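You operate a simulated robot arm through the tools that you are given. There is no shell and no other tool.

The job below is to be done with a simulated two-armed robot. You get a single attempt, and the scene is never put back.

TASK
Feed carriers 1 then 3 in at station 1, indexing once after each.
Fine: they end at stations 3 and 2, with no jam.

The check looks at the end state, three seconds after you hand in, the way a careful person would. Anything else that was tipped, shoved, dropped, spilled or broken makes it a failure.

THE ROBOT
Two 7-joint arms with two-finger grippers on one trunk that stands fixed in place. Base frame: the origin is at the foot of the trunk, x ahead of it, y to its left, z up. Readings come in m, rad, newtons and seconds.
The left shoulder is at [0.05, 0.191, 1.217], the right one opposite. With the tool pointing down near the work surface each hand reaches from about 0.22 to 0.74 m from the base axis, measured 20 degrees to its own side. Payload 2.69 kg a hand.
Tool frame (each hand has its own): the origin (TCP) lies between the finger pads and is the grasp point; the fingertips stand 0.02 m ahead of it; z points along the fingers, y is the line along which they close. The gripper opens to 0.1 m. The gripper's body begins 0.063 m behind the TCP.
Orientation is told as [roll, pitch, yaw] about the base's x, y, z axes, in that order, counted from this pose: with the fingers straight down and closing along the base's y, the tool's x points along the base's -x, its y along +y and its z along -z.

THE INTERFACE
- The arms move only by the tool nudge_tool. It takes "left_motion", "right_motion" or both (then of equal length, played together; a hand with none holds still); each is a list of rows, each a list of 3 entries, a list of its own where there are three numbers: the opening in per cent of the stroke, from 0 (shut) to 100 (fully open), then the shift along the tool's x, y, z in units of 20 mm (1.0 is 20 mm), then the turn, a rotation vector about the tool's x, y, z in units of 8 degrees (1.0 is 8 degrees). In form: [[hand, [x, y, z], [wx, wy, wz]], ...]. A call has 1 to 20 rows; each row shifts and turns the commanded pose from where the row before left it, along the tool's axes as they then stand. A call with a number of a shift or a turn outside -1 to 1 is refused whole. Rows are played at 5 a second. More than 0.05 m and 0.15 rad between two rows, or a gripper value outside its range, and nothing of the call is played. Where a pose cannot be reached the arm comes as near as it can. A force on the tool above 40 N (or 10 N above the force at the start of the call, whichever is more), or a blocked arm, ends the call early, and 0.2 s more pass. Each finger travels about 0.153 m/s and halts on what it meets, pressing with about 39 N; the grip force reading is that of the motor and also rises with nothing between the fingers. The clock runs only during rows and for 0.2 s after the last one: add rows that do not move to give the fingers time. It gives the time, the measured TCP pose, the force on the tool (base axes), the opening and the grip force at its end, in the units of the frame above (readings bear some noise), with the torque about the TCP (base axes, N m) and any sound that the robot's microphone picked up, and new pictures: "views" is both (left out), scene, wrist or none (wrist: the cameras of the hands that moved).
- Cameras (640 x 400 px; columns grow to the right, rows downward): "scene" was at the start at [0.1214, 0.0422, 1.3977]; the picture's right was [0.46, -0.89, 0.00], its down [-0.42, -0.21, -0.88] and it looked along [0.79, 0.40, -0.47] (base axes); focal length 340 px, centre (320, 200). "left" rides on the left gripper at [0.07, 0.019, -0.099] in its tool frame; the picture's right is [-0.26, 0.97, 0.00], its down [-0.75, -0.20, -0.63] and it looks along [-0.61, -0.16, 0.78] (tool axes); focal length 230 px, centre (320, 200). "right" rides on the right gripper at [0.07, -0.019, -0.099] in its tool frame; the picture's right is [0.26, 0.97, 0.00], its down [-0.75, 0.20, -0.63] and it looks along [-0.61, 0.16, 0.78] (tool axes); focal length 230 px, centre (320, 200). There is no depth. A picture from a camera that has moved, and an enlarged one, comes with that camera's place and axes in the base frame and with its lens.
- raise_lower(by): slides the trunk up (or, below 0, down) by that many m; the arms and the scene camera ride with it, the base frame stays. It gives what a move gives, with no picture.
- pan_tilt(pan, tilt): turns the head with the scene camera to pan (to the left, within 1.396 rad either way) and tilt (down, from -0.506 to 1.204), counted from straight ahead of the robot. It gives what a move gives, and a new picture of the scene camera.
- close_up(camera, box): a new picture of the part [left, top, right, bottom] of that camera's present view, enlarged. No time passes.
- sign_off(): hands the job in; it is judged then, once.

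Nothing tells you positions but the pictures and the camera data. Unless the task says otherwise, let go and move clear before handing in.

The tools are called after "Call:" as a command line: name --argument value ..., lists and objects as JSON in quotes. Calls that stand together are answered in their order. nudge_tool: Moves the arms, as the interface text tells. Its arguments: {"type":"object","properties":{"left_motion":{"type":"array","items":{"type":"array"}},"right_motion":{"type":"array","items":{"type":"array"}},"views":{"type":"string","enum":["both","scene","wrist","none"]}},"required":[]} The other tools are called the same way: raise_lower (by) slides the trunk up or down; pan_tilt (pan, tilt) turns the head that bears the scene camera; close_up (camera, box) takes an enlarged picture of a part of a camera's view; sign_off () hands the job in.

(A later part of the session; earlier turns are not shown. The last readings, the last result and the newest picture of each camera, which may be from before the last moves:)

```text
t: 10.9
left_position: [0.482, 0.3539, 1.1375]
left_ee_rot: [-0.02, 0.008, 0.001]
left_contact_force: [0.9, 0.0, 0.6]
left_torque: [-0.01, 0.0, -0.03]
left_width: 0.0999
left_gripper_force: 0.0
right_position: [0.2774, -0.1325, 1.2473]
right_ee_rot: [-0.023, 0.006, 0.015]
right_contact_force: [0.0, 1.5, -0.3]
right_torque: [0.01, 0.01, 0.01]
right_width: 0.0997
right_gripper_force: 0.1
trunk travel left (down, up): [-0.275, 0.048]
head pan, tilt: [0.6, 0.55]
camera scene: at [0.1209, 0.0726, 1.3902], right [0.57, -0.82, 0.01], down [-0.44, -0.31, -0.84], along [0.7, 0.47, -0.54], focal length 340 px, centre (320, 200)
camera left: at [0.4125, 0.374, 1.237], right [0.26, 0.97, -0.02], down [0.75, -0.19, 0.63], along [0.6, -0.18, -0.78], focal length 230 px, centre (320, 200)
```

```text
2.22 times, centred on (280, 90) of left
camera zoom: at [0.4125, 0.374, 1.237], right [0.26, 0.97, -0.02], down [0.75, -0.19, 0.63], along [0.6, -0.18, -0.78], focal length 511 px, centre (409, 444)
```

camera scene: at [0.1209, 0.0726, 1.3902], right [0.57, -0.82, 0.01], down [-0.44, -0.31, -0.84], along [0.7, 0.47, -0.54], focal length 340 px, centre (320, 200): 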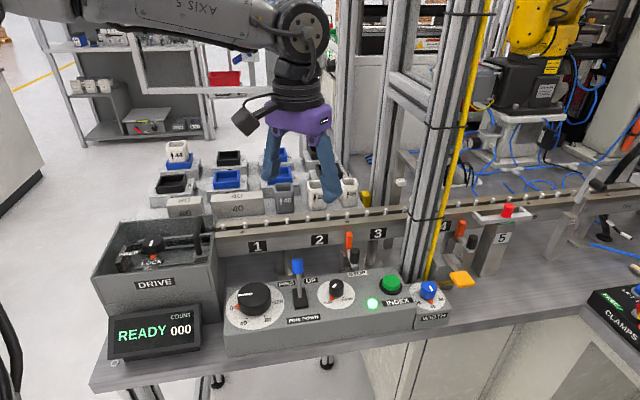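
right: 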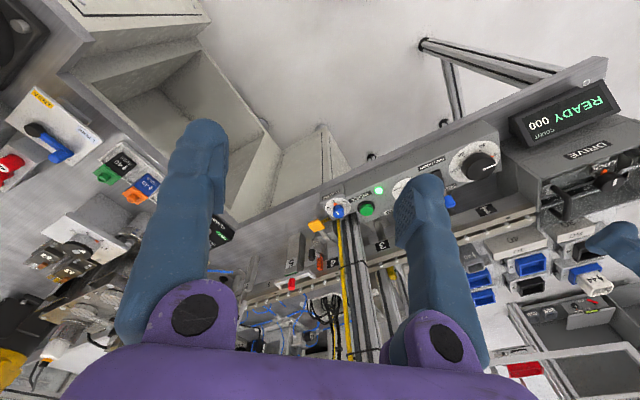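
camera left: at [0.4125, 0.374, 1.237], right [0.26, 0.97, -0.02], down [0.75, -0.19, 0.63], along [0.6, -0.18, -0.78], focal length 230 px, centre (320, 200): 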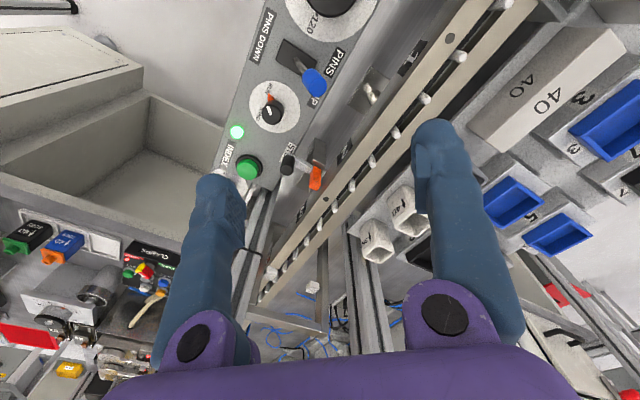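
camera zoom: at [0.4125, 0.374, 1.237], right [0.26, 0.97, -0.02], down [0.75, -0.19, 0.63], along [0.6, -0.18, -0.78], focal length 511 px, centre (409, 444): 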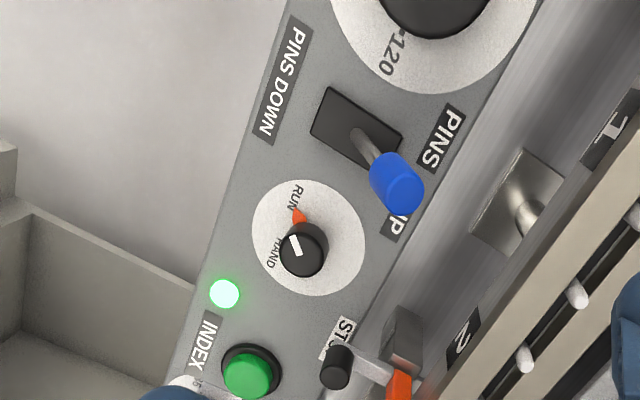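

The STOP blade tip sits about level with where a carrier's skirt would hang, just past station 2, so I'll judge it once a carrier is there. Station 1's centre is near (0.484,0.464) and INDEX is near (0.558,0.213,0.933). Next I'll raise the left hand and yaw it +45° so the fingers close along the line direction.

Call:
nudge_tool --left_motion '[[100, [0, 0, -0.5], [-0.14, -0.06, 0]], [100, [0, 0, -0.5], [0, 0, -0.9375]], [100, [0, 0, -0.5], [0, 0, -0.9375]], [100, [0, 0, -0.5], [0, 0, -0.9375]], [100, [0, 0, -0.5], [0, 0, -0.9375]], [100, [0, 0, 0], [0, 0, -0.9375]], [100, [0, 0, 0], [0, 0, -0.9375]], [100, [0, 0, 0], [0, 0, 0]], [100, [0, 0, 0], [0, 0, 0]]]' --views "wrist"

```text
t: 12.9
left_position: [0.4812, 0.3542, 1.1882]
left_ee_rot: [0.0, -0.001, 0.786]
left_contact_force: [0.9, -0.3, 0.2]
left_torque: [0.0, 0.0, 0.0]
left_width: 0.1
left_gripper_force: 0.1
right_position: [0.2764, -0.1327, 1.2483]
right_ee_rot: [-0.022, 0.007, 0.015]
right_contact_force: [-0.3, 0.1, 0.1]
right_torque: [-0.04, -0.01, 0.04]
right_width: 0.0997
right_gripper_force: 0.2
trunk travel left (down, up): [-0.275, 0.048]
head pan, tilt: [0.6, 0.55]
camera left: at [0.4175, 0.3175, 1.2882], right [-0.5, 0.86, 0.0], down [0.67, 0.39, 0.63], along [0.55, 0.32, -0.78], focal length 230 px, centre (320, 200)
```

left: 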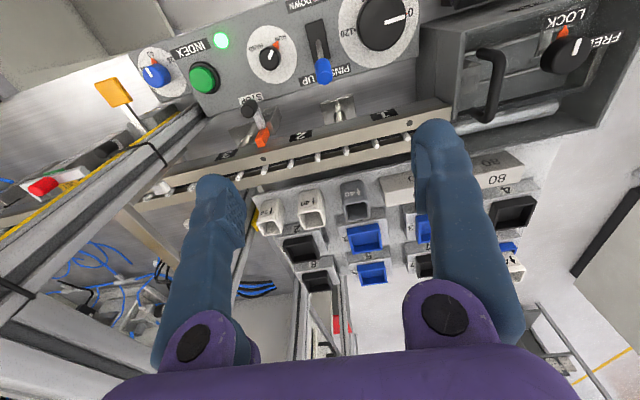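

Yaw is now 45° and clean. I'll move outward over carrier 1 at safe height to test reach.

Call:
nudge_tool --left_motion '[[100, [-0.95, 0.04, 0], [0, 0, 0]], [100, [-0.95, 0.04, 0], [0, 0, 0]], [100, [-0.95, 0.04, 0], [0, 0, 0]], [100, [-0.95, 0.04, 0], [0, 0, 0]], [100, [-0.95, 0.04, 0], [0, 0, 0]], [100, [-0.95, 0.04, 0], [0, 0, 0]], [100, [-0.95, 0.04, 0], [0, 0, 0]], [100, [-0.95, 0.04, 0], [0, 0, 0]], [100, [-0.95, 0.04, 0], [0, 0, 0]], [100, [-0.95, 0.04, 0], [0, 0, 0]], [100, [-0.5, 0.04, 0], [0, 0, 0]], [100, [0, 0, 0], [0, 0, 0]], [100, [0, 0, 0], [0, 0, 0]]]' --views "both"

```text
t: 15.8
left_position: [0.6152, 0.5021, 1.1873]
left_ee_rot: [-0.002, -0.002, 0.787]
left_contact_force: [-0.1, -0.1, -0.4]
left_torque: [-0.02, -0.04, 0.0]
left_width: 0.1003
left_gripper_force: 0.1
right_position: [0.2762, -0.1325, 1.2489]
right_ee_rot: [-0.023, 0.004, 0.015]
right_contact_force: [-0.6, 0.5, 0.2]
right_torque: [-0.01, -0.02, 0.05]
right_width: 0.1003
right_gripper_force: 0.0
trunk travel left (down, up): [-0.275, 0.048]
head pan, tilt: [0.6, 0.55]
camera scene: at [0.1199, 0.0726, 1.3904], right [0.57, -0.82, 0.01], down [-0.44, -0.31, -0.84], along [0.7, 0.47, -0.54], focal length 340 px, centre (320, 200)
camera left: at [0.5519, 0.4663, 1.2872], right [-0.5, 0.86, 0.0], down [0.67, 0.39, 0.63], along [0.55, 0.32, -0.78], focal length 230 px, centre (320, 200)
```

scene: 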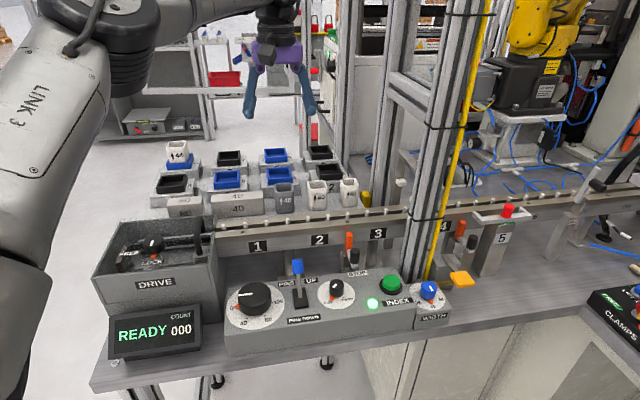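
left: 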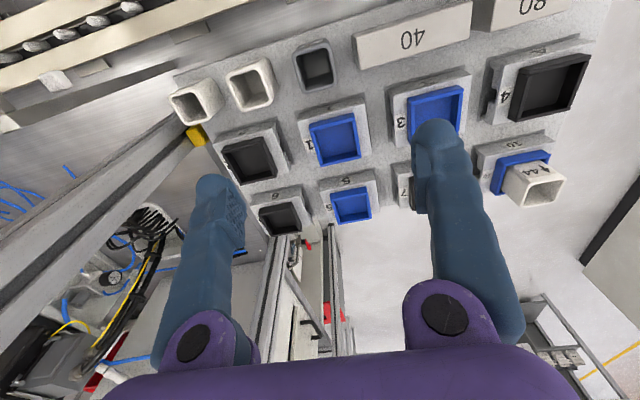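

Reach is good so far. I'll zoom to pin down the trays of carriers 1 and 3.

Call:
close_up --camera "left" --box '[290, 90, 390, 170]'

Call:
close_up --camera "left" --box '[370, 60, 480, 150]'

Call:
close_up --camera "left" --box '[160, 40, 340, 130]'

```text
5.00 times, centred on (340, 130) of left
camera zoom: at [0.5519, 0.4663, 1.2872], right [-0.5, 0.86, 0.0], down [0.67, 0.39, 0.63], along [0.55, 0.32, -0.78], focal length 1150 px, centre (220, 550)
```

zoom: 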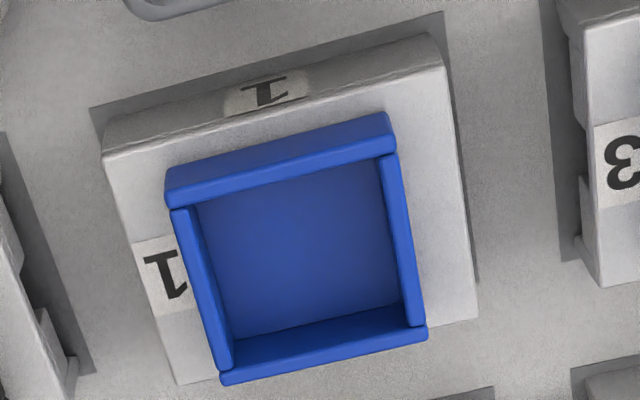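

```text
4.44 times, centred on (425, 105) of left
camera zoom: at [0.5519, 0.4663, 1.2872], right [-0.5, 0.86, 0.0], down [0.67, 0.39, 0.63], along [0.55, 0.32, -0.78], focal length 1022 px, centre (-147, 622)
```

zoom: 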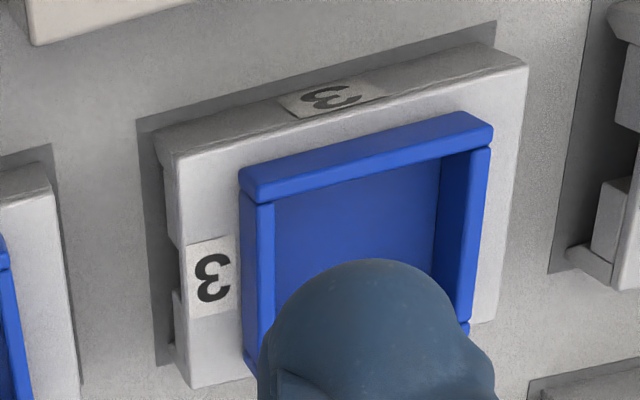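

```text
3.56 times, centred on (250, 85) of left
camera zoom: at [0.5519, 0.4663, 1.2872], right [-0.5, 0.86, 0.0], down [0.67, 0.39, 0.63], along [0.55, 0.32, -0.78], focal length 818 px, centre (569, 609)
```

zoom: 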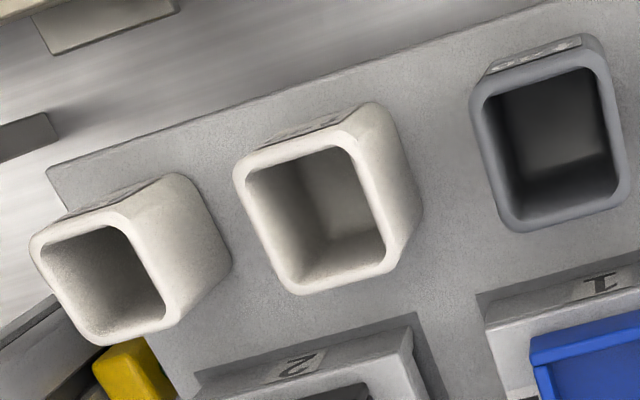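

Carrier 1's tray centre comes out near (0.6525,0.548) with its rim at z≈1.020 and plate top at z≈0.998. I'll hover above it and check.

Call:
nudge_tool --left_motion '[[90, [-0.98, 0.1, 0], [0, 0, 0]], [90, [-0.98, 0.1, 0], [0, 0, 0]], [90, [-0.98, 0.1, 0], [0, 0, 0]], [90, [0, 0, 1], [0, 0, 0]], [90, [0, 0, 1], [0, 0, 0]], [90, [0, 0, 1], [0, 0, 0]], [90, [0, 0, 1], [0, 0, 0]], [90, [0, 0, 1], [0, 0, 0]], [90, [0, 0, 0], [0, 0, 0]], [90, [0, 0, 0], [0, 0, 0]]]' --views "both"

```text
t: 17.9
left_position: [0.6229, 0.5327, 1.0823]
left_ee_rot: [-0.001, -0.003, 0.786]
left_contact_force: [0.9, 0.6, -0.6]
left_torque: [0.02, -0.02, -0.02]
left_width: 0.0902
left_gripper_force: 0.0
left hand out of reach, approached as far as the arm can: row 1, 2, 3
right_position: [0.2745, -0.1319, 1.2478]
right_ee_rot: [-0.023, 0.006, 0.013]
right_contact_force: [0.0, 1.2, -0.3]
right_torque: [0.0, -0.02, 0.01]
right_width: 0.1003
right_gripper_force: 0.0
trunk travel left (down, up): [-0.275, 0.048]
head pan, tilt: [0.6, 0.55]
camera scene: at [0.1194, 0.0726, 1.3904], right [0.57, -0.82, 0.01], down [-0.43, -0.31, -0.84], along [0.7, 0.47, -0.54], focal length 340 px, centre (320, 200)
camera left: at [0.5594, 0.4972, 1.1818], right [-0.5, 0.86, 0.0], down [0.67, 0.39, 0.63], along [0.55, 0.32, -0.77], focal length 230 px, centre (320, 200)
```

scene: 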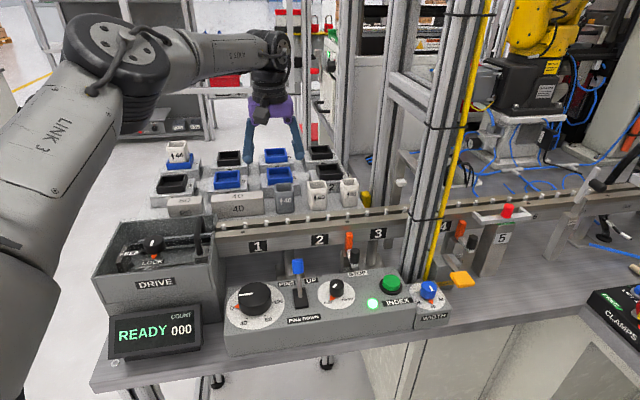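
left: 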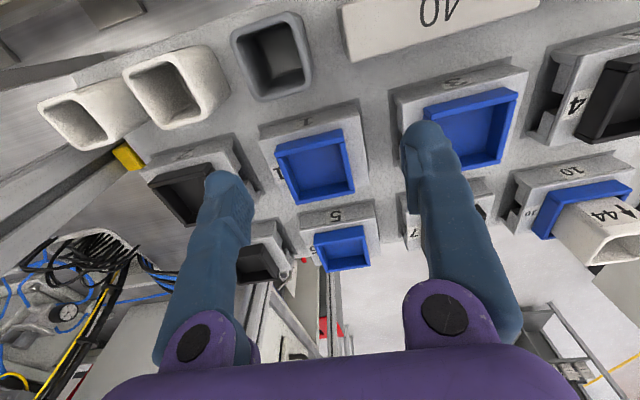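

The arm hit its reach limit at height. I'll retry the last bit at this lower height with a small outward tilt of the hand about the closing axis, which doesn't affect the grip.

Call:
nudge_tool --left_motion '[[90, [-0.5, -0.2, 0], [0, 0, 0]], [90, [-0.5, -0.2, 0], [0, 0, 0]], [90, [-0.5, -0.1, 0], [0, 0, 0]], [90, [0, 0, 0], [0, 0, 0]], [90, [0, 0, 0], [0, 0, 0]]]' --views "none"

```text
t: 19.1
left_position: [0.6272, 0.5421, 1.0832]
left_ee_rot: [-0.004, -0.004, 0.787]
left_contact_force: [-0.6, -0.2, 0.1]
left_torque: [0.0, -0.04, 0.03]
left_width: 0.0902
left_gripper_force: 0.0
left hand out of reach, approached as far as the arm can: row 1, 2, 3
right_position: [0.2745, -0.1326, 1.2467]
right_ee_rot: [-0.023, 0.006, 0.014]
right_contact_force: [0.2, -0.6, -0.2]
right_torque: [0.0, 0.01, -0.02]
right_width: 0.1003
right_gripper_force: 0.0
trunk travel left (down, up): [-0.275, 0.048]
head pan, tilt: [0.6, 0.55]
```

The reach limit is about 0.675 m from the shoulder with a vertical tool. I'll tilt the hand 20° outward about the closing axis to gain about 45 mm.

Call:
nudge_tool --left_motion '[[90, [0, 0, 0], [0, -0.5, 0]], [90, [0, 0, 0], [0, -0.5, 0]], [90, [0, 0, 0], [0, -0.5, 0]], [90, [0, 0, 0], [0, -0.5, 0]], [90, [0, 0, 0], [0, -0.5, 0]], [90, [0, 0, 0], [0, 0, 0]], [90, [0, 0, 0], [0, 0, 0]]]' --views "wrist"

```text
t: 20.8
left_position: [0.6268, 0.5401, 1.085]
left_ee_rot: [-0.003, -0.351, 0.787]
left_contact_force: [0.1, -1.4, -0.4]
left_torque: [0.01, 0.0, -0.01]
left_width: 0.0902
left_gripper_force: 0.0
right_position: [0.2743, -0.1335, 1.2487]
right_ee_rot: [-0.025, 0.005, 0.014]
right_contact_force: [-0.2, -0.5, 0.7]
right_torque: [0.0, 0.02, -0.04]
right_width: 0.0999
right_gripper_force: 0.1
trunk travel left (down, up): [-0.275, 0.048]
head pan, tilt: [0.6, 0.55]
camera left: at [0.5429, 0.4834, 1.1537], right [-0.51, 0.85, 0.09], down [0.48, 0.2, 0.85], along [0.71, 0.48, -0.52], focal length 230 px, centre (320, 200)
```

left: 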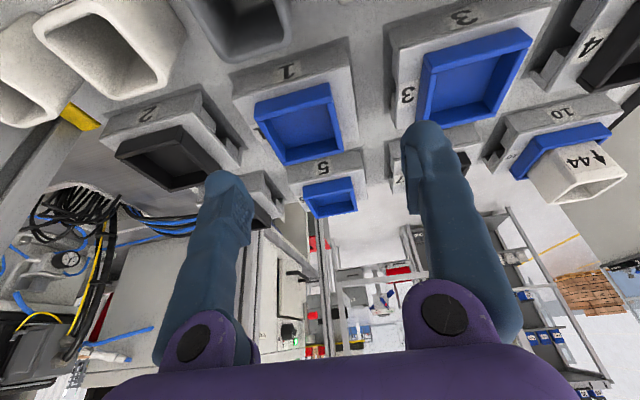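

Tilt worked, so I'll shift to the estimated tray centre at this height.

Call:
nudge_tool --left_motion '[[90, [-0.56, -0.315, 0.2], [0, 0, 0]], [90, [-0.56, -0.315, 0.2], [0, 0, 0]], [90, [0, 0, 0], [0, 0, 0]], [90, [0, 0, 0], [0, 0, 0]]]' --views "wrist"

Call:
close_up --camera "left" --box '[220, 40, 400, 190]'

Call:
close_up --camera "scene" --box '[220, 60, 340, 220]'

```text
t: 21.8
left_position: [0.6539, 0.5489, 1.0833]
left_ee_rot: [-0.006, -0.353, 0.786]
left_contact_force: [0.3, 0.5, 1.0]
left_torque: [0.01, -0.02, 0.0]
left_width: 0.0899
left_gripper_force: 0.1
right_position: [0.2738, -0.1328, 1.2471]
right_ee_rot: [-0.023, 0.007, 0.014]
right_contact_force: [0.6, -0.2, -0.4]
right_torque: [-0.01, -0.02, 0.01]
right_width: 0.0998
right_gripper_force: 0.1
trunk travel left (down, up): [-0.275, 0.048]
head pan, tilt: [0.6, 0.55]
camera left: at [0.5696, 0.4917, 1.1537], right [-0.51, 0.85, 0.09], down [0.48, 0.2, 0.85], along [0.71, 0.48, -0.52], focal length 230 px, centre (320, 200)
```

left: 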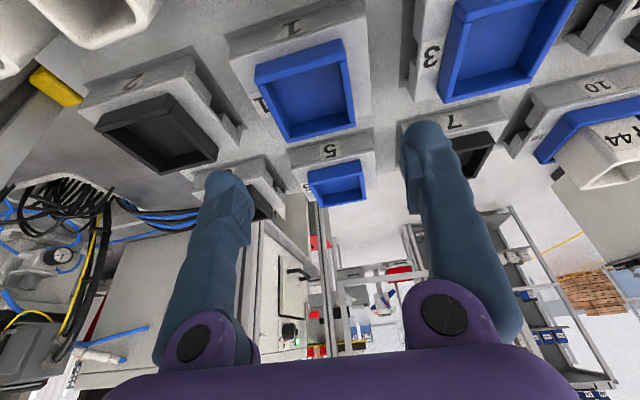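

```text
2.67 times, centred on (310, 115) of left
camera zoom: at [0.5696, 0.4917, 1.1537], right [-0.51, 0.85, 0.09], down [0.48, 0.2, 0.85], along [0.71, 0.48, -0.52], focal length 614 px, centre (347, 427)
```

zoom: 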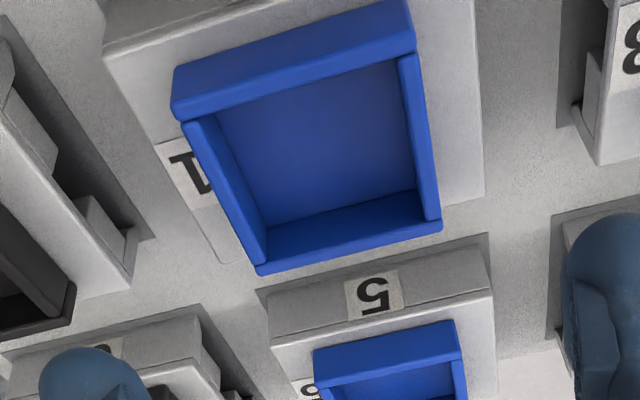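

```text
2.50 times, centred on (280, 140) of scene
camera zoom: at [0.1187, 0.0725, 1.3904], right [0.57, -0.82, 0.01], down [-0.43, -0.31, -0.84], along [0.7, 0.47, -0.53], focal length 851 px, centre (420, 350)
```

zoom: 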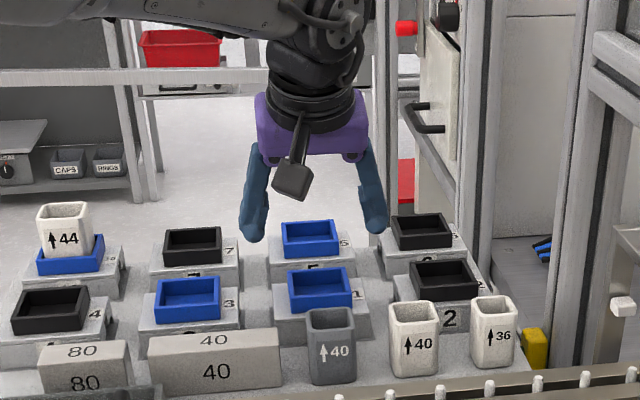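

The tray centre agrees with my estimate within a couple of mm. I'll descend with fingers at 80% to straddle the tray just above the plate.

Call:
nudge_tool --left_motion '[[80, [0.312, 0.01, 0.6485], [0, 0, 0]], [80, [0.312, 0.01, 0.6485], [0, 0, 0]], [80, [0.312, 0.01, 0.6485], [0, 0, 0]], [80, [0.312, 0.0, 0.6485], [0, 0, 0]], [80, [0, 0, 0], [0, 0, 0]], [80, [0, 0, 0], [0, 0, 0]]]' --views "both"

Call:
close_up --camera "scene" --box '[235, 120, 325, 210]'

```text
t: 23.1
left_position: [0.6484, 0.5441, 1.0259]
left_ee_rot: [-0.004, -0.351, 0.787]
left_contact_force: [0.0, 0.1, 0.1]
left_torque: [0.01, 0.0, -0.01]
left_width: 0.0801
left_gripper_force: 0.1
right_position: [0.2742, -0.1323, 1.2485]
right_ee_rot: [-0.023, 0.006, 0.013]
right_contact_force: [-0.7, 1.1, -0.8]
right_torque: [0.0, 0.01, 0.03]
right_width: 0.0999
right_gripper_force: 0.1
trunk travel left (down, up): [-0.275, 0.048]
head pan, tilt: [0.6, 0.55]
camera scene: at [0.1184, 0.0725, 1.3905], right [0.57, -0.82, 0.01], down [-0.43, -0.31, -0.85], along [0.7, 0.47, -0.53], focal length 340 px, centre (320, 200)
camera left: at [0.5645, 0.4879, 1.0966], right [-0.51, 0.85, 0.09], down [0.48, 0.21, 0.85], along [0.71, 0.48, -0.52], focal length 230 px, centre (320, 200)
```

scene: 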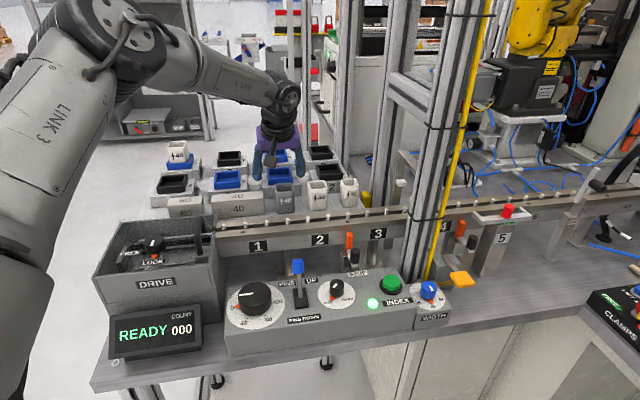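
left: 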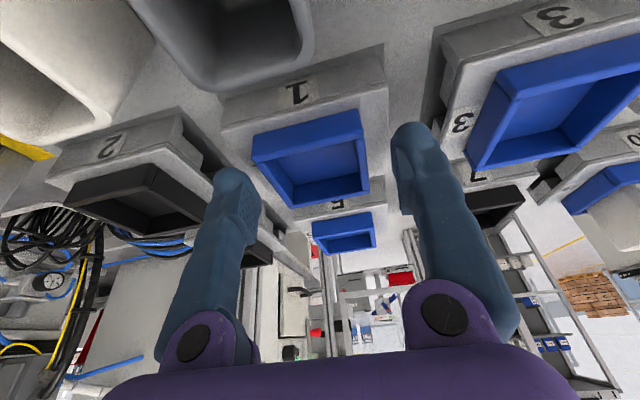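

```text
4.44 times, centred on (280, 165) of scene
camera zoom: at [0.1184, 0.0725, 1.3905], right [0.57, -0.82, 0.01], down [-0.43, -0.31, -0.85], along [0.7, 0.47, -0.53], focal length 1513 px, centre (498, 356)
```

zoom: 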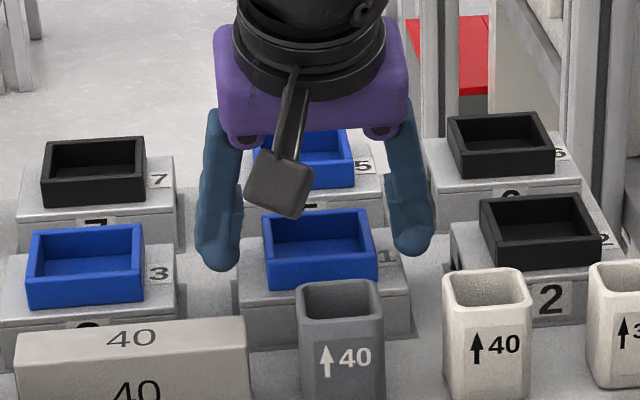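

Fingers straddle tray 1 evenly with no contact. I'll close on it.

Call:
nudge_tool --left_motion '[[60, [0, 0, 0], [0, 0, 0]], [30, [0, 0, 0], [0, 0, 0]], [30, [0, 0, 0], [0, 0, 0]], [30, [0, 0, 0], [0, 0, 0]]]' --views "both"

Call:
close_up --camera "scene" --box '[235, 120, 325, 210]'

```text
t: 24.1
left_position: [0.6471, 0.5439, 1.0264]
left_ee_rot: [-0.004, -0.351, 0.786]
left_contact_force: [1.2, -0.9, 0.6]
left_torque: [-0.08, -0.15, 0.04]
left_width: 0.0557
left_gripper_force: 39.1
right_position: [0.2747, -0.1328, 1.2479]
right_ee_rot: [-0.024, 0.005, 0.014]
right_contact_force: [-0.9, -0.2, -1.3]
right_torque: [0.02, -0.03, 0.01]
right_width: 0.0998
right_gripper_force: 0.1
trunk travel left (down, up): [-0.275, 0.048]
head pan, tilt: [0.6, 0.55]
camera scene: at [0.1183, 0.0725, 1.3905], right [0.57, -0.82, 0.01], down [-0.43, -0.31, -0.85], along [0.7, 0.47, -0.53], focal length 340 px, centre (320, 200)
camera left: at [0.5645, 0.4878, 1.0968], right [-0.51, 0.85, 0.09], down [0.48, 0.21, 0.85], along [0.71, 0.48, -0.52], focal length 230 px, centre (320, 200)
```

scene: 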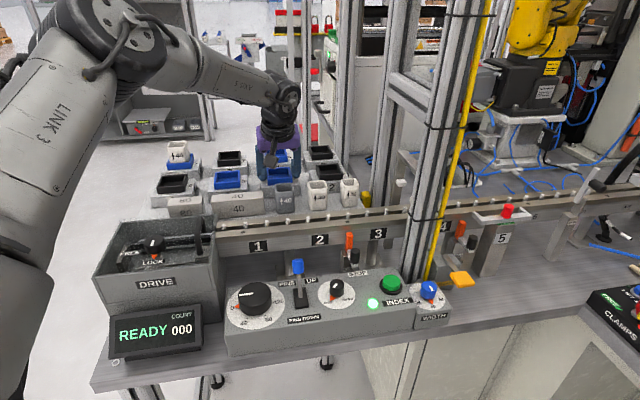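
left: 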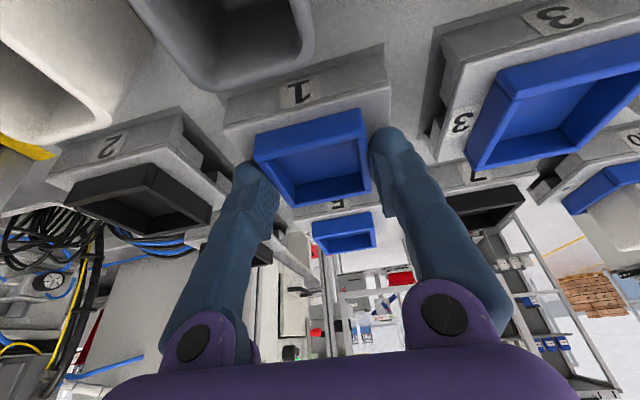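

```text
4.44 times, centred on (280, 165) of scene
camera zoom: at [0.1183, 0.0725, 1.3905], right [0.57, -0.82, 0.01], down [-0.43, -0.31, -0.85], along [0.7, 0.47, -0.53], focal length 1513 px, centre (498, 356)
```

zoom: 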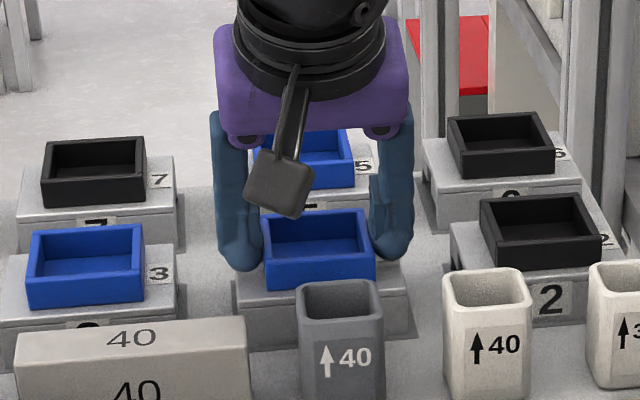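

Grip is firm at 55.7 mm and 39 N. I'll lift straight up 75 mm.

Call:
nudge_tool --left_motion '[[30, [-0.1295, 0, -0.352], [0, 0, 0]], [30, [-0.1295, 0, -0.352], [0, 0, 0]], [30, [-0.259, 0, -0.704], [0, 0, 0]], [30, [-0.259, 0, -0.704], [0, 0, 0]], [30, [-0.259, 0, -0.704], [0, 0, 0]], [30, [-0.259, 0, -0.704], [0, 0, 0]], [30, [0, 0, 0], [0, 0, 0]]]' --views "both"

Call:
close_up --camera "scene" --box '[235, 90, 345, 200]'

```text
t: 25.8
left_position: [0.6476, 0.5443, 1.1007]
left_ee_rot: [-0.003, -0.353, 0.788]
left_contact_force: [0.0, 0.2, 0.3]
left_torque: [0.0, 0.01, 0.01]
left_width: 0.0297
left_gripper_force: 0.1
right_position: [0.2742, -0.133, 1.2492]
right_ee_rot: [-0.022, 0.002, 0.014]
right_contact_force: [0.4, -0.6, -0.5]
right_torque: [-0.04, 0.0, -0.05]
right_width: 0.0998
right_gripper_force: 0.1
trunk travel left (down, up): [-0.275, 0.048]
head pan, tilt: [0.6, 0.55]
camera scene: at [0.118, 0.0725, 1.3905], right [0.57, -0.82, 0.01], down [-0.43, -0.31, -0.85], along [0.7, 0.47, -0.53], focal length 340 px, centre (320, 200)
camera left: at [0.5627, 0.4876, 1.1714], right [-0.51, 0.85, 0.09], down [0.48, 0.2, 0.85], along [0.71, 0.48, -0.52], focal length 230 px, centre (320, 200)
```

scene: 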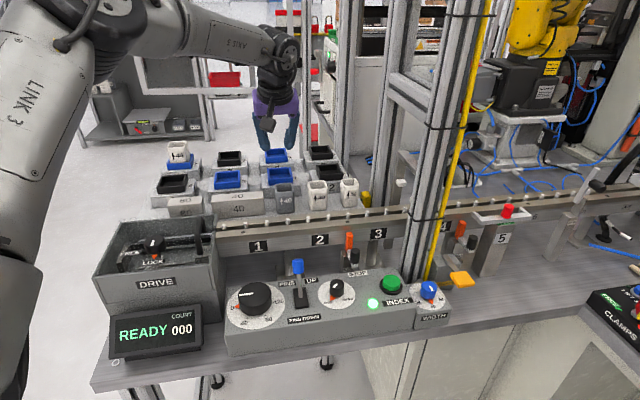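
left: 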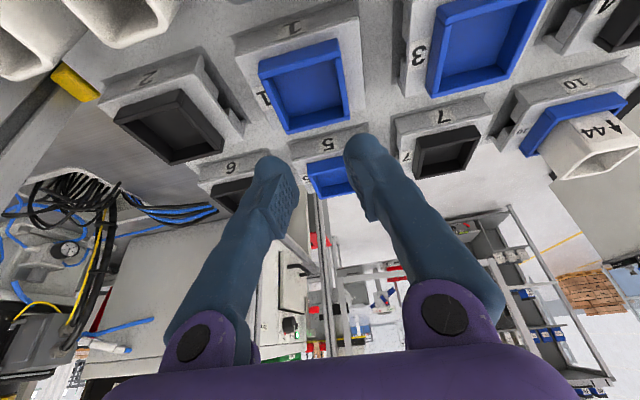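

```text
3.64 times, centred on (290, 145) of scene
camera zoom: at [0.118, 0.0725, 1.3905], right [0.57, -0.82, 0.01], down [-0.43, -0.31, -0.85], along [0.7, 0.47, -0.53], focal length 1238 px, centre (429, 400)
```

zoom: 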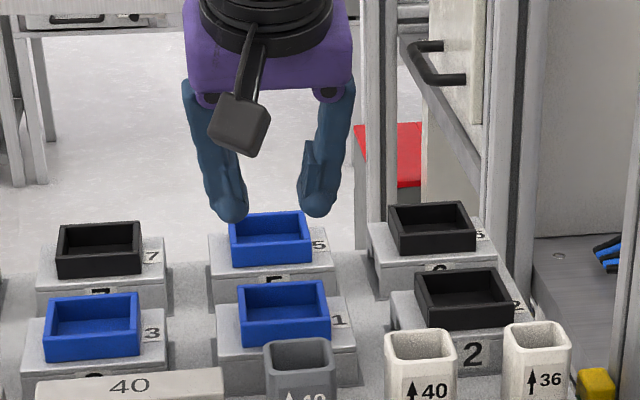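

The fingers slipped off the tray rim without lifting; carrier 1 still appears to be sitting upright on its pad. I'll check it closely before retrying with a lower grip.

Call:
close_up --camera "left" --box '[220, 0, 380, 140]'

Call:
close_up --camera "scene" --box '[255, 150, 315, 200]'

Call:
close_up --camera "left" --box '[220, 110, 420, 250]'

```text
2.86 times, centred on (300, 70) of left
camera zoom: at [0.5627, 0.4876, 1.1714], right [-0.51, 0.85, 0.09], down [0.48, 0.2, 0.85], along [0.71, 0.48, -0.52], focal length 657 px, centre (377, 571)
```

zoom: 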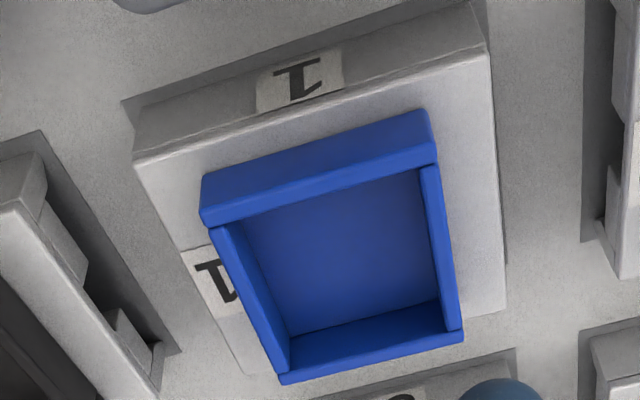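

```text
8.00 times, centred on (285, 175) of scene
camera zoom: at [0.118, 0.0725, 1.3905], right [0.57, -0.82, 0.01], down [-0.43, -0.31, -0.85], along [0.7, 0.47, -0.53], focal length 2723 px, centre (600, 400)
```

zoom: 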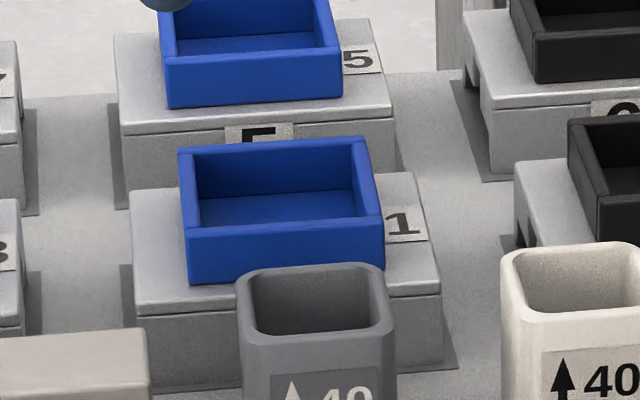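

```text
2.86 times, centred on (320, 180) of left
camera zoom: at [0.5627, 0.4876, 1.1714], right [-0.51, 0.85, 0.09], down [0.48, 0.2, 0.85], along [0.71, 0.48, -0.52], focal length 657 px, centre (320, 257)
```

zoom: 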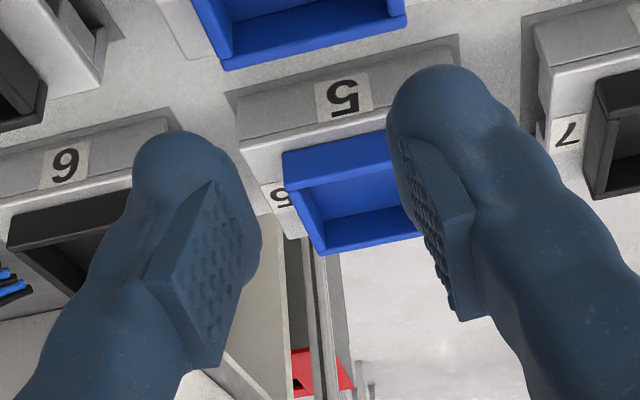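

Carrier 1 is undisturbed; the pads had only skimmed the rim. I'll reduce tilt to about 13°, reopen and come in lower so the pads cover the tray walls.

Call:
nudge_tool --left_motion '[[80, [0, 0, 0], [0, 0.4375, 0]], [80, [0, 0, 0], [0, 0.4375, 0]], [80, [0.119, 0, 0.647], [0, 0, 0]], [80, [0.119, 0, 0.647], [0, 0, 0]], [80, [0.119, 0, 0.647], [0, 0, 0]], [80, [0.119, 0, 0.647], [0, 0, 0]], [80, [0.119, 0, 0.647], [0, 0, 0]], [80, [0, 0, 0], [0, 0, 0]], [80, [0, 0, 0], [0, 0, 0]]]' --views "none"

```text
t: 27.8
left_position: [0.6497, 0.5483, 1.0386]
left_ee_rot: [-0.003, -0.232, 0.787]
left_contact_force: [0.3, 0.1, -0.1]
left_torque: [-0.03, 0.01, -0.03]
left_width: 0.0802
left_gripper_force: 0.2
right_position: [0.2747, -0.1326, 1.2487]
right_ee_rot: [-0.023, 0.003, 0.012]
right_contact_force: [-0.6, 0.0, -0.3]
right_torque: [0.01, -0.02, 0.01]
right_width: 0.0997
right_gripper_force: 0.0
trunk travel left (down, up): [-0.275, 0.048]
head pan, tilt: [0.6, 0.55]
```

Call:
nudge_tool --left_motion '[[80, [0.12, -0.08, 0.405], [0, 0, 0]], [80, [0.12, 0, 0.405], [0, 0, 0]], [80, [0, 0, 0], [0, 0, 0]], [80, [0, 0, 0], [0, 0, 0]]]' --views "both"

Call:
close_up --camera "scene" --box '[245, 130, 315, 200]'

Call:
close_up --camera "left" --box '[200, 70, 440, 220]'

```text
t: 28.8
left_position: [0.65, 0.5462, 1.0211]
left_ee_rot: [-0.004, -0.23, 0.788]
left_contact_force: [-0.5, -0.3, 0.0]
left_torque: [0.02, -0.02, -0.02]
left_width: 0.0801
left_gripper_force: 0.1
right_position: [0.2742, -0.1335, 1.2479]
right_ee_rot: [-0.024, 0.003, 0.015]
right_contact_force: [0.1, 0.3, 0.5]
right_torque: [0.0, -0.01, 0.0]
right_width: 0.1002
right_gripper_force: 0.1
trunk travel left (down, up): [-0.275, 0.048]
head pan, tilt: [0.6, 0.55]
camera scene: at [0.1175, 0.0725, 1.3906], right [0.57, -0.82, 0.01], down [-0.43, -0.31, -0.85], along [0.7, 0.47, -0.53], focal length 340 px, centre (320, 200)
camera left: at [0.5722, 0.4957, 1.1027], right [-0.51, 0.86, 0.06], down [0.55, 0.28, 0.79], along [0.66, 0.43, -0.62], focal length 230 px, centre (320, 200)
```

scene: 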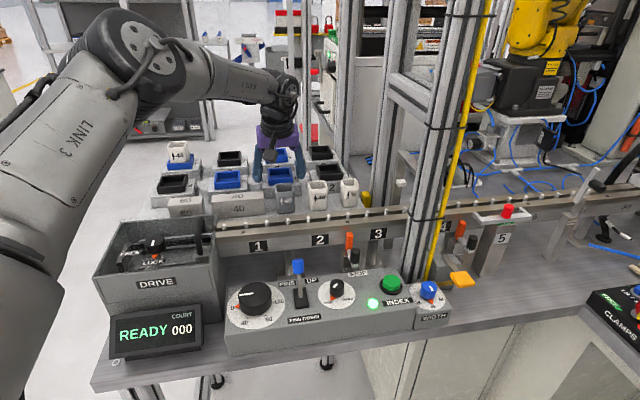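
left: 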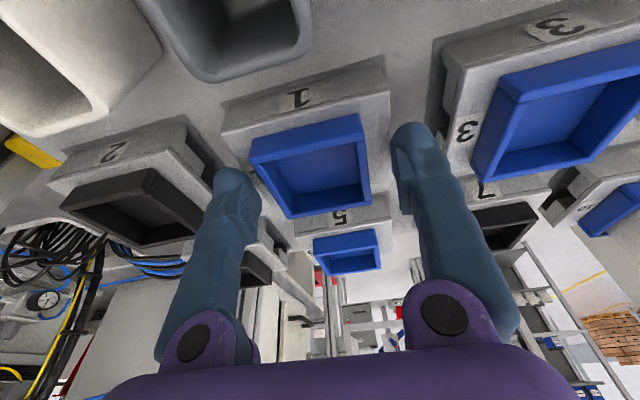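

```text
5.71 times, centred on (280, 165) of scene
camera zoom: at [0.1175, 0.0725, 1.3906], right [0.57, -0.82, 0.01], down [-0.43, -0.31, -0.85], along [0.7, 0.47, -0.53], focal length 1945 px, centre (549, 400)
```

zoom: 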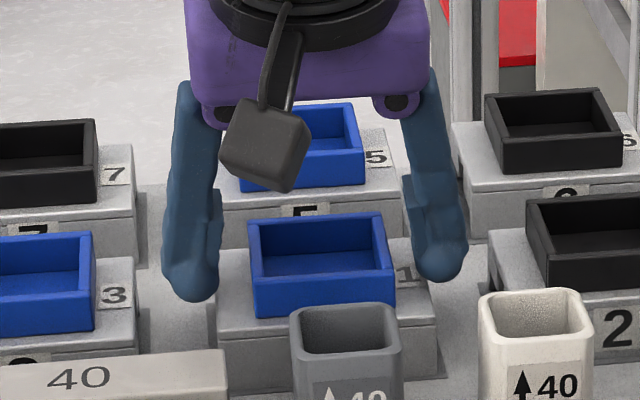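

```text
2.67 times, centred on (320, 145) of left
camera zoom: at [0.5722, 0.4957, 1.1027], right [-0.51, 0.86, 0.06], down [0.55, 0.28, 0.79], along [0.66, 0.43, -0.62], focal length 614 px, centre (320, 347)
```

zoom: 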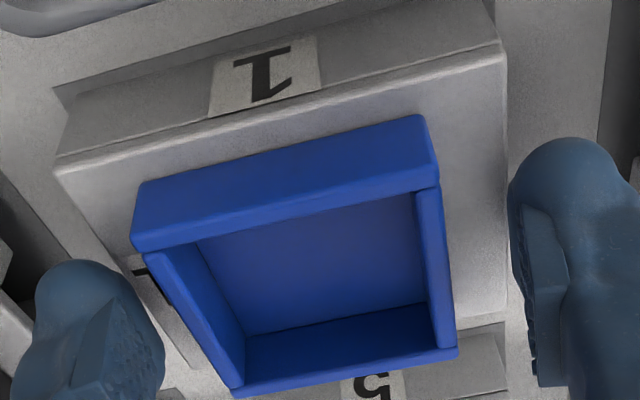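

The known 55.7 mm grip width tells me the rim is really at z≈1.016, so my first grip was too high. I'll step down slowly, watching for contact of the fingertips with the plate.

Call:
nudge_tool --left_motion '[[80, [-0.1, 0, 0.13], [0, 0, 0]], [80, [0, 0, 0], [0, 0, 0]]]' --views "none"

Call:
nudge_tool --left_motion '[[80, [0.02, 0, 0.1], [0, 0, 0]], [80, [0, 0, 0], [0, 0, 0]]]' --views "none"

Call:
nudge_tool --left_motion '[[80, [0.02, 0, 0.1], [0, 0, 0]], [80, [0, 0, 0], [0, 0, 0]]]' --views "wrist"

```text
t: 29.4
left_position: [0.6516, 0.5485, 1.0191]
left_ee_rot: [-0.005, -0.229, 0.788]
left_contact_force: [-0.2, 0.6, 0.4]
left_torque: [-0.01, -0.02, 0.01]
left_width: 0.08
left_gripper_force: 0.1
right_position: [0.2745, -0.1337, 1.2481]
right_ee_rot: [-0.023, 0.004, 0.012]
right_contact_force: [0.7, 0.0, 0.3]
right_torque: [-0.02, 0.0, -0.03]
right_width: 0.0997
right_gripper_force: 0.0
trunk travel left (down, up): [-0.275, 0.048]
head pan, tilt: [0.6, 0.55]
```

```text
t: 29.9
left_position: [0.6511, 0.5482, 1.0183]
left_ee_rot: [-0.004, -0.234, 0.787]
left_contact_force: [0.5, -0.2, 7.2]
left_torque: [-0.22, -0.21, 0.03]
left_width: 0.0807
left_gripper_force: 0.1
right_position: [0.2737, -0.1328, 1.2483]
right_ee_rot: [-0.023, 0.004, 0.015]
right_contact_force: [0.0, -0.2, 0.0]
right_torque: [-0.02, -0.02, -0.01]
right_width: 0.1
right_gripper_force: 0.0
trunk travel left (down, up): [-0.275, 0.048]
head pan, tilt: [0.6, 0.55]
```

```text
t: 30.6
left_position: [0.6518, 0.5462, 1.0148]
left_ee_rot: [-0.006, -0.231, 0.785]
left_contact_force: [3.6, -1.7, 7.9]
left_torque: [0.02, 0.48, 0.09]
left_width: 0.0841
left_gripper_force: 39.5
right_position: [0.2743, -0.1325, 1.2501]
right_ee_rot: [-0.023, 0.003, 0.014]
right_contact_force: [0.5, 0.6, -0.8]
right_torque: [0.01, 0.02, -0.01]
right_width: 0.1
right_gripper_force: 0.1
trunk travel left (down, up): [-0.275, 0.048]
head pan, tilt: [0.6, 0.55]
camera left: at [0.5741, 0.496, 1.0959], right [-0.51, 0.86, 0.05], down [0.55, 0.27, 0.79], along [0.66, 0.43, -0.62], focal length 230 px, centre (320, 200)
```

left: 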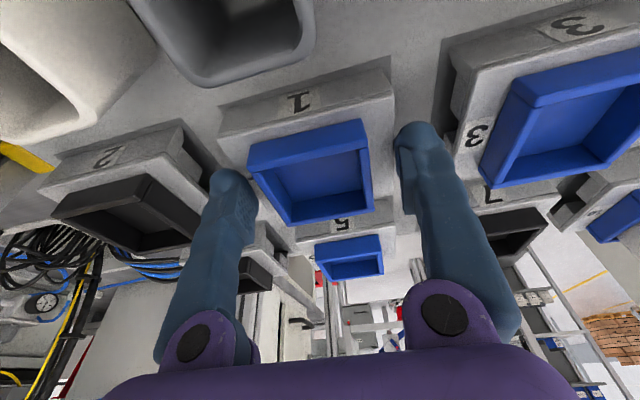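

The tips touched the plate top at TCP z≈1.018 and began to wedge over its ends. I'll back up 4 mm so the tips clear the plate, then close on the tray.

Call:
nudge_tool --left_motion '[[86, [0, 0, 0], [0, 0, 0]], [86, [-0.048, 0, -0.2044], [0, 0, 0]], [78, [0, 0, 0], [0, 0, 0]], [60, [0, 0, 0], [0, 0, 0]], [0, [0, 0, 0], [0, 0, 0]], [0, [0, 0, 0], [0, 0, 0]], [0, [0, 0, 0], [0, 0, 0]]]' --views "wrist"

Call:
close_up --camera "scene" --box '[245, 130, 315, 200]'

```text
t: 32.1
left_position: [0.655, 0.5465, 1.0197]
left_ee_rot: [-0.008, -0.236, 0.789]
left_contact_force: [7.1, -1.4, 16.7]
left_torque: [0.22, 0.3, -0.12]
left_width: 0.056
left_gripper_force: 39.0
right_position: [0.2738, -0.1325, 1.2488]
right_ee_rot: [-0.023, 0.003, 0.016]
right_contact_force: [0.3, -0.1, -0.4]
right_torque: [0.02, 0.0, 0.02]
right_width: 0.1002
right_gripper_force: 0.1
trunk travel left (down, up): [-0.275, 0.048]
head pan, tilt: [0.6, 0.55]
camera left: at [0.5751, 0.496, 1.1015], right [-0.51, 0.86, 0.05], down [0.55, 0.27, 0.79], along [0.66, 0.43, -0.61], focal length 230 px, centre (320, 200)
```

left: 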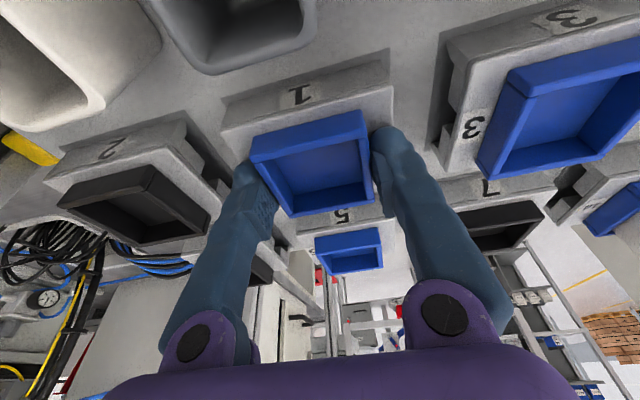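

```text
5.71 times, centred on (280, 165) of scene
camera zoom: at [0.1166, 0.0721, 1.3908], right [0.57, -0.82, 0.01], down [-0.43, -0.31, -0.85], along [0.7, 0.47, -0.53], focal length 1945 px, centre (549, 400)
```

zoom: 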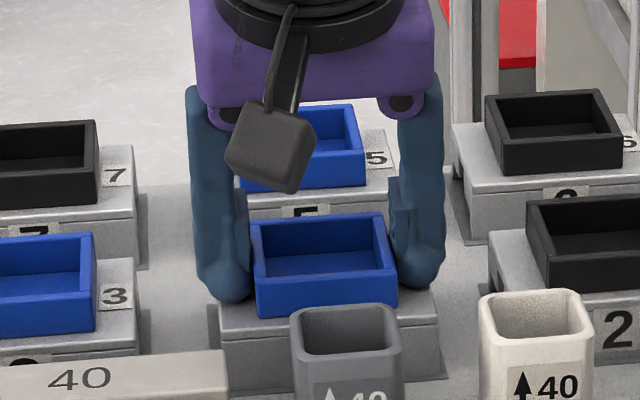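

Gripped at 56 mm with the tips pressing lightly on the plate. I'll lift a few mm slowly and check that it holds.

Call:
nudge_tool --left_motion '[[0, [-0.0114, 0, -0.0487], [0, 0, 0]], [0, [-0.0114, 0, -0.0487], [0, 0, 0]], [0, [-0.0229, 0, -0.0974], [0, 0, 0]], [0, [-0.0229, 0, -0.0974], [0, 0, 0]], [0, [-0.0229, 0, -0.0974], [0, 0, 0]], [0, [0, 0, 0], [0, 0, 0]]]' --views "wrist"

Call:
close_up --camera "scene" --box '[245, 130, 315, 200]'

```text
t: 33.5
left_position: [0.6533, 0.5474, 1.0258]
left_ee_rot: [-0.004, -0.231, 0.787]
left_contact_force: [0.1, -0.5, -3.4]
left_torque: [0.0, 0.02, -0.01]
left_width: 0.0561
left_gripper_force: 39.0
right_position: [0.2746, -0.1333, 1.2492]
right_ee_rot: [-0.022, 0.002, 0.013]
right_contact_force: [0.0, 0.3, 0.3]
right_torque: [-0.01, 0.02, -0.01]
right_width: 0.1
right_gripper_force: 0.1
trunk travel left (down, up): [-0.275, 0.048]
head pan, tilt: [0.6, 0.55]
camera left: at [0.5744, 0.497, 1.108], right [-0.51, 0.86, 0.06], down [0.56, 0.28, 0.78], along [0.66, 0.43, -0.62], focal length 230 px, centre (320, 200)
```

left: 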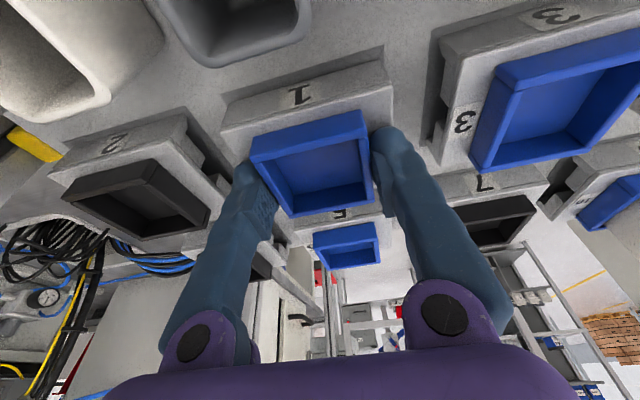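

```text
5.71 times, centred on (280, 165) of scene
camera zoom: at [0.1168, 0.0725, 1.3906], right [0.57, -0.82, 0.01], down [-0.43, -0.31, -0.85], along [0.7, 0.47, -0.53], focal length 1945 px, centre (549, 400)
```

zoom: 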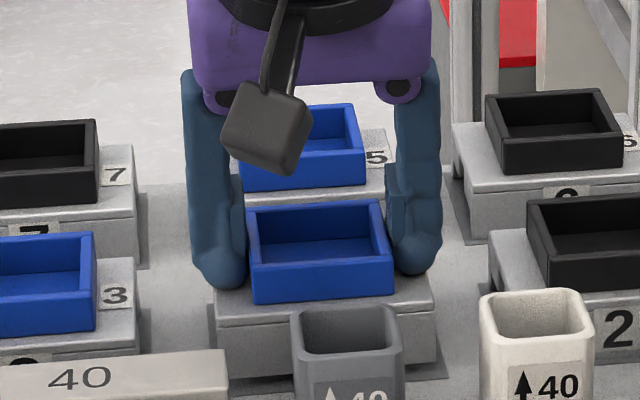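

It's held, with about 3.4 N of weight on the tool. I'll lift it clear.

Call:
nudge_tool --left_motion '[[0, [-0.1144, 0, -0.4867], [0, 0, 0]], [0, [-0.1144, 0, -0.4867], [0, 0, 0]], [0, [-0.1144, 0, -0.4867], [0, 0, 0]], [0, [-0.1144, 0, -0.4867], [0, 0, 0]], [0, [-0.1144, 0, -0.4867], [0, 0, 0]], [0, [-0.1144, 0, -0.4867], [0, 0, 0]], [0, [-0.1144, 0, -0.4867], [0, 0, 0]], [0, [-0.1144, 0, -0.4867], [0, 0, 0]], [0, [0, 0, 0], [0, 0, 0]]]' --views "both"

Call:
close_up --camera "scene" --box '[235, 90, 335, 190]'

```text
t: 35.5
left_position: [0.6521, 0.5492, 1.1066]
left_ee_rot: [-0.005, -0.232, 0.787]
left_contact_force: [-0.5, -0.3, -3.5]
left_torque: [0.03, -0.01, 0.02]
left_width: 0.0558
left_gripper_force: 38.3
right_position: [0.2729, -0.1325, 1.2476]
right_ee_rot: [-0.024, 0.0, 0.011]
right_contact_force: [0.0, 0.7, -1.3]
right_torque: [-0.03, 0.0, 0.02]
right_width: 0.0998
right_gripper_force: 0.1
trunk travel left (down, up): [-0.275, 0.048]
head pan, tilt: [0.6, 0.55]
camera scene: at [0.1165, 0.0725, 1.3907], right [0.57, -0.82, 0.01], down [-0.43, -0.31, -0.85], along [0.7, 0.47, -0.53], focal length 340 px, centre (320, 200)
camera left: at [0.5736, 0.498, 1.188], right [-0.51, 0.86, 0.05], down [0.55, 0.28, 0.79], along [0.66, 0.43, -0.62], focal length 230 px, centre (320, 200)
```

scene: 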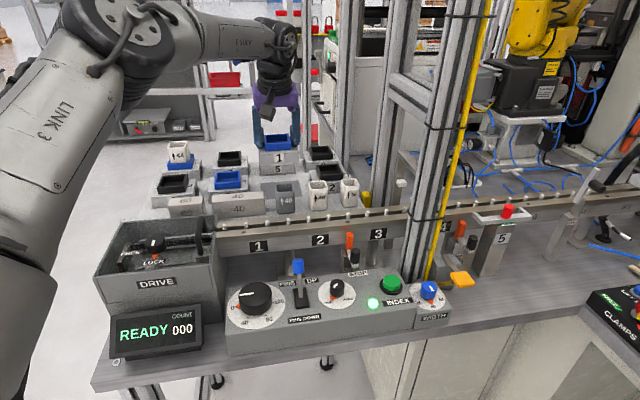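
left: 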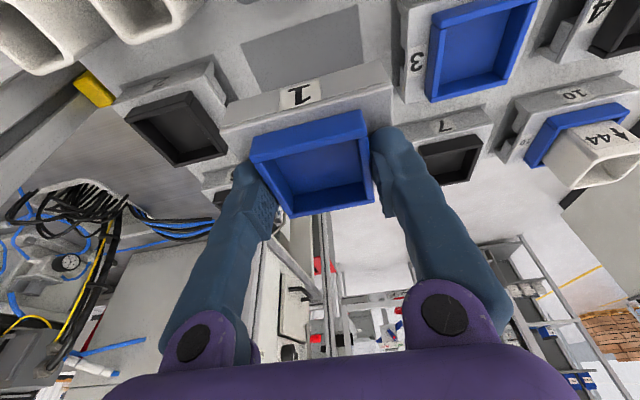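

```text
4.00 times, centred on (285, 140) of scene
camera zoom: at [0.1165, 0.0725, 1.3907], right [0.57, -0.82, 0.01], down [-0.43, -0.31, -0.85], along [0.7, 0.47, -0.53], focal length 1362 px, centre (460, 440)
```

zoom: 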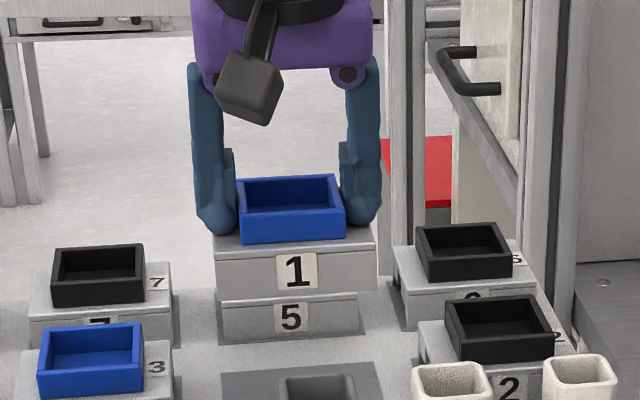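

Carrier 1 is confirmed (label "1") and hangs level. I'll measure exactly how it sits in the hand before carrying it to station 1.

Call:
close_up --camera "left" --box '[200, 50, 420, 230]'

```text
2.22 times, centred on (310, 140) of left
camera zoom: at [0.5736, 0.498, 1.188], right [-0.51, 0.86, 0.05], down [0.55, 0.28, 0.79], along [0.66, 0.43, -0.62], focal length 511 px, centre (342, 333)
```

zoom: 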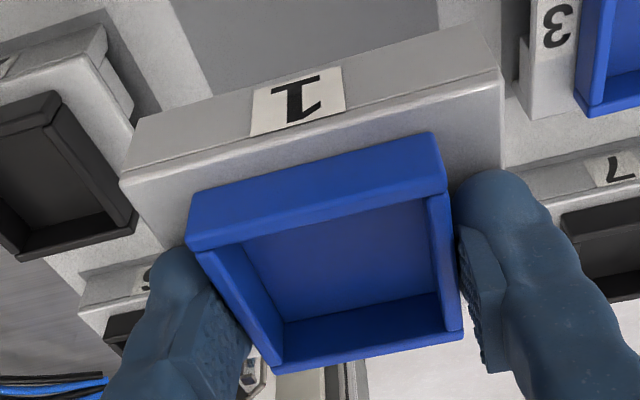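

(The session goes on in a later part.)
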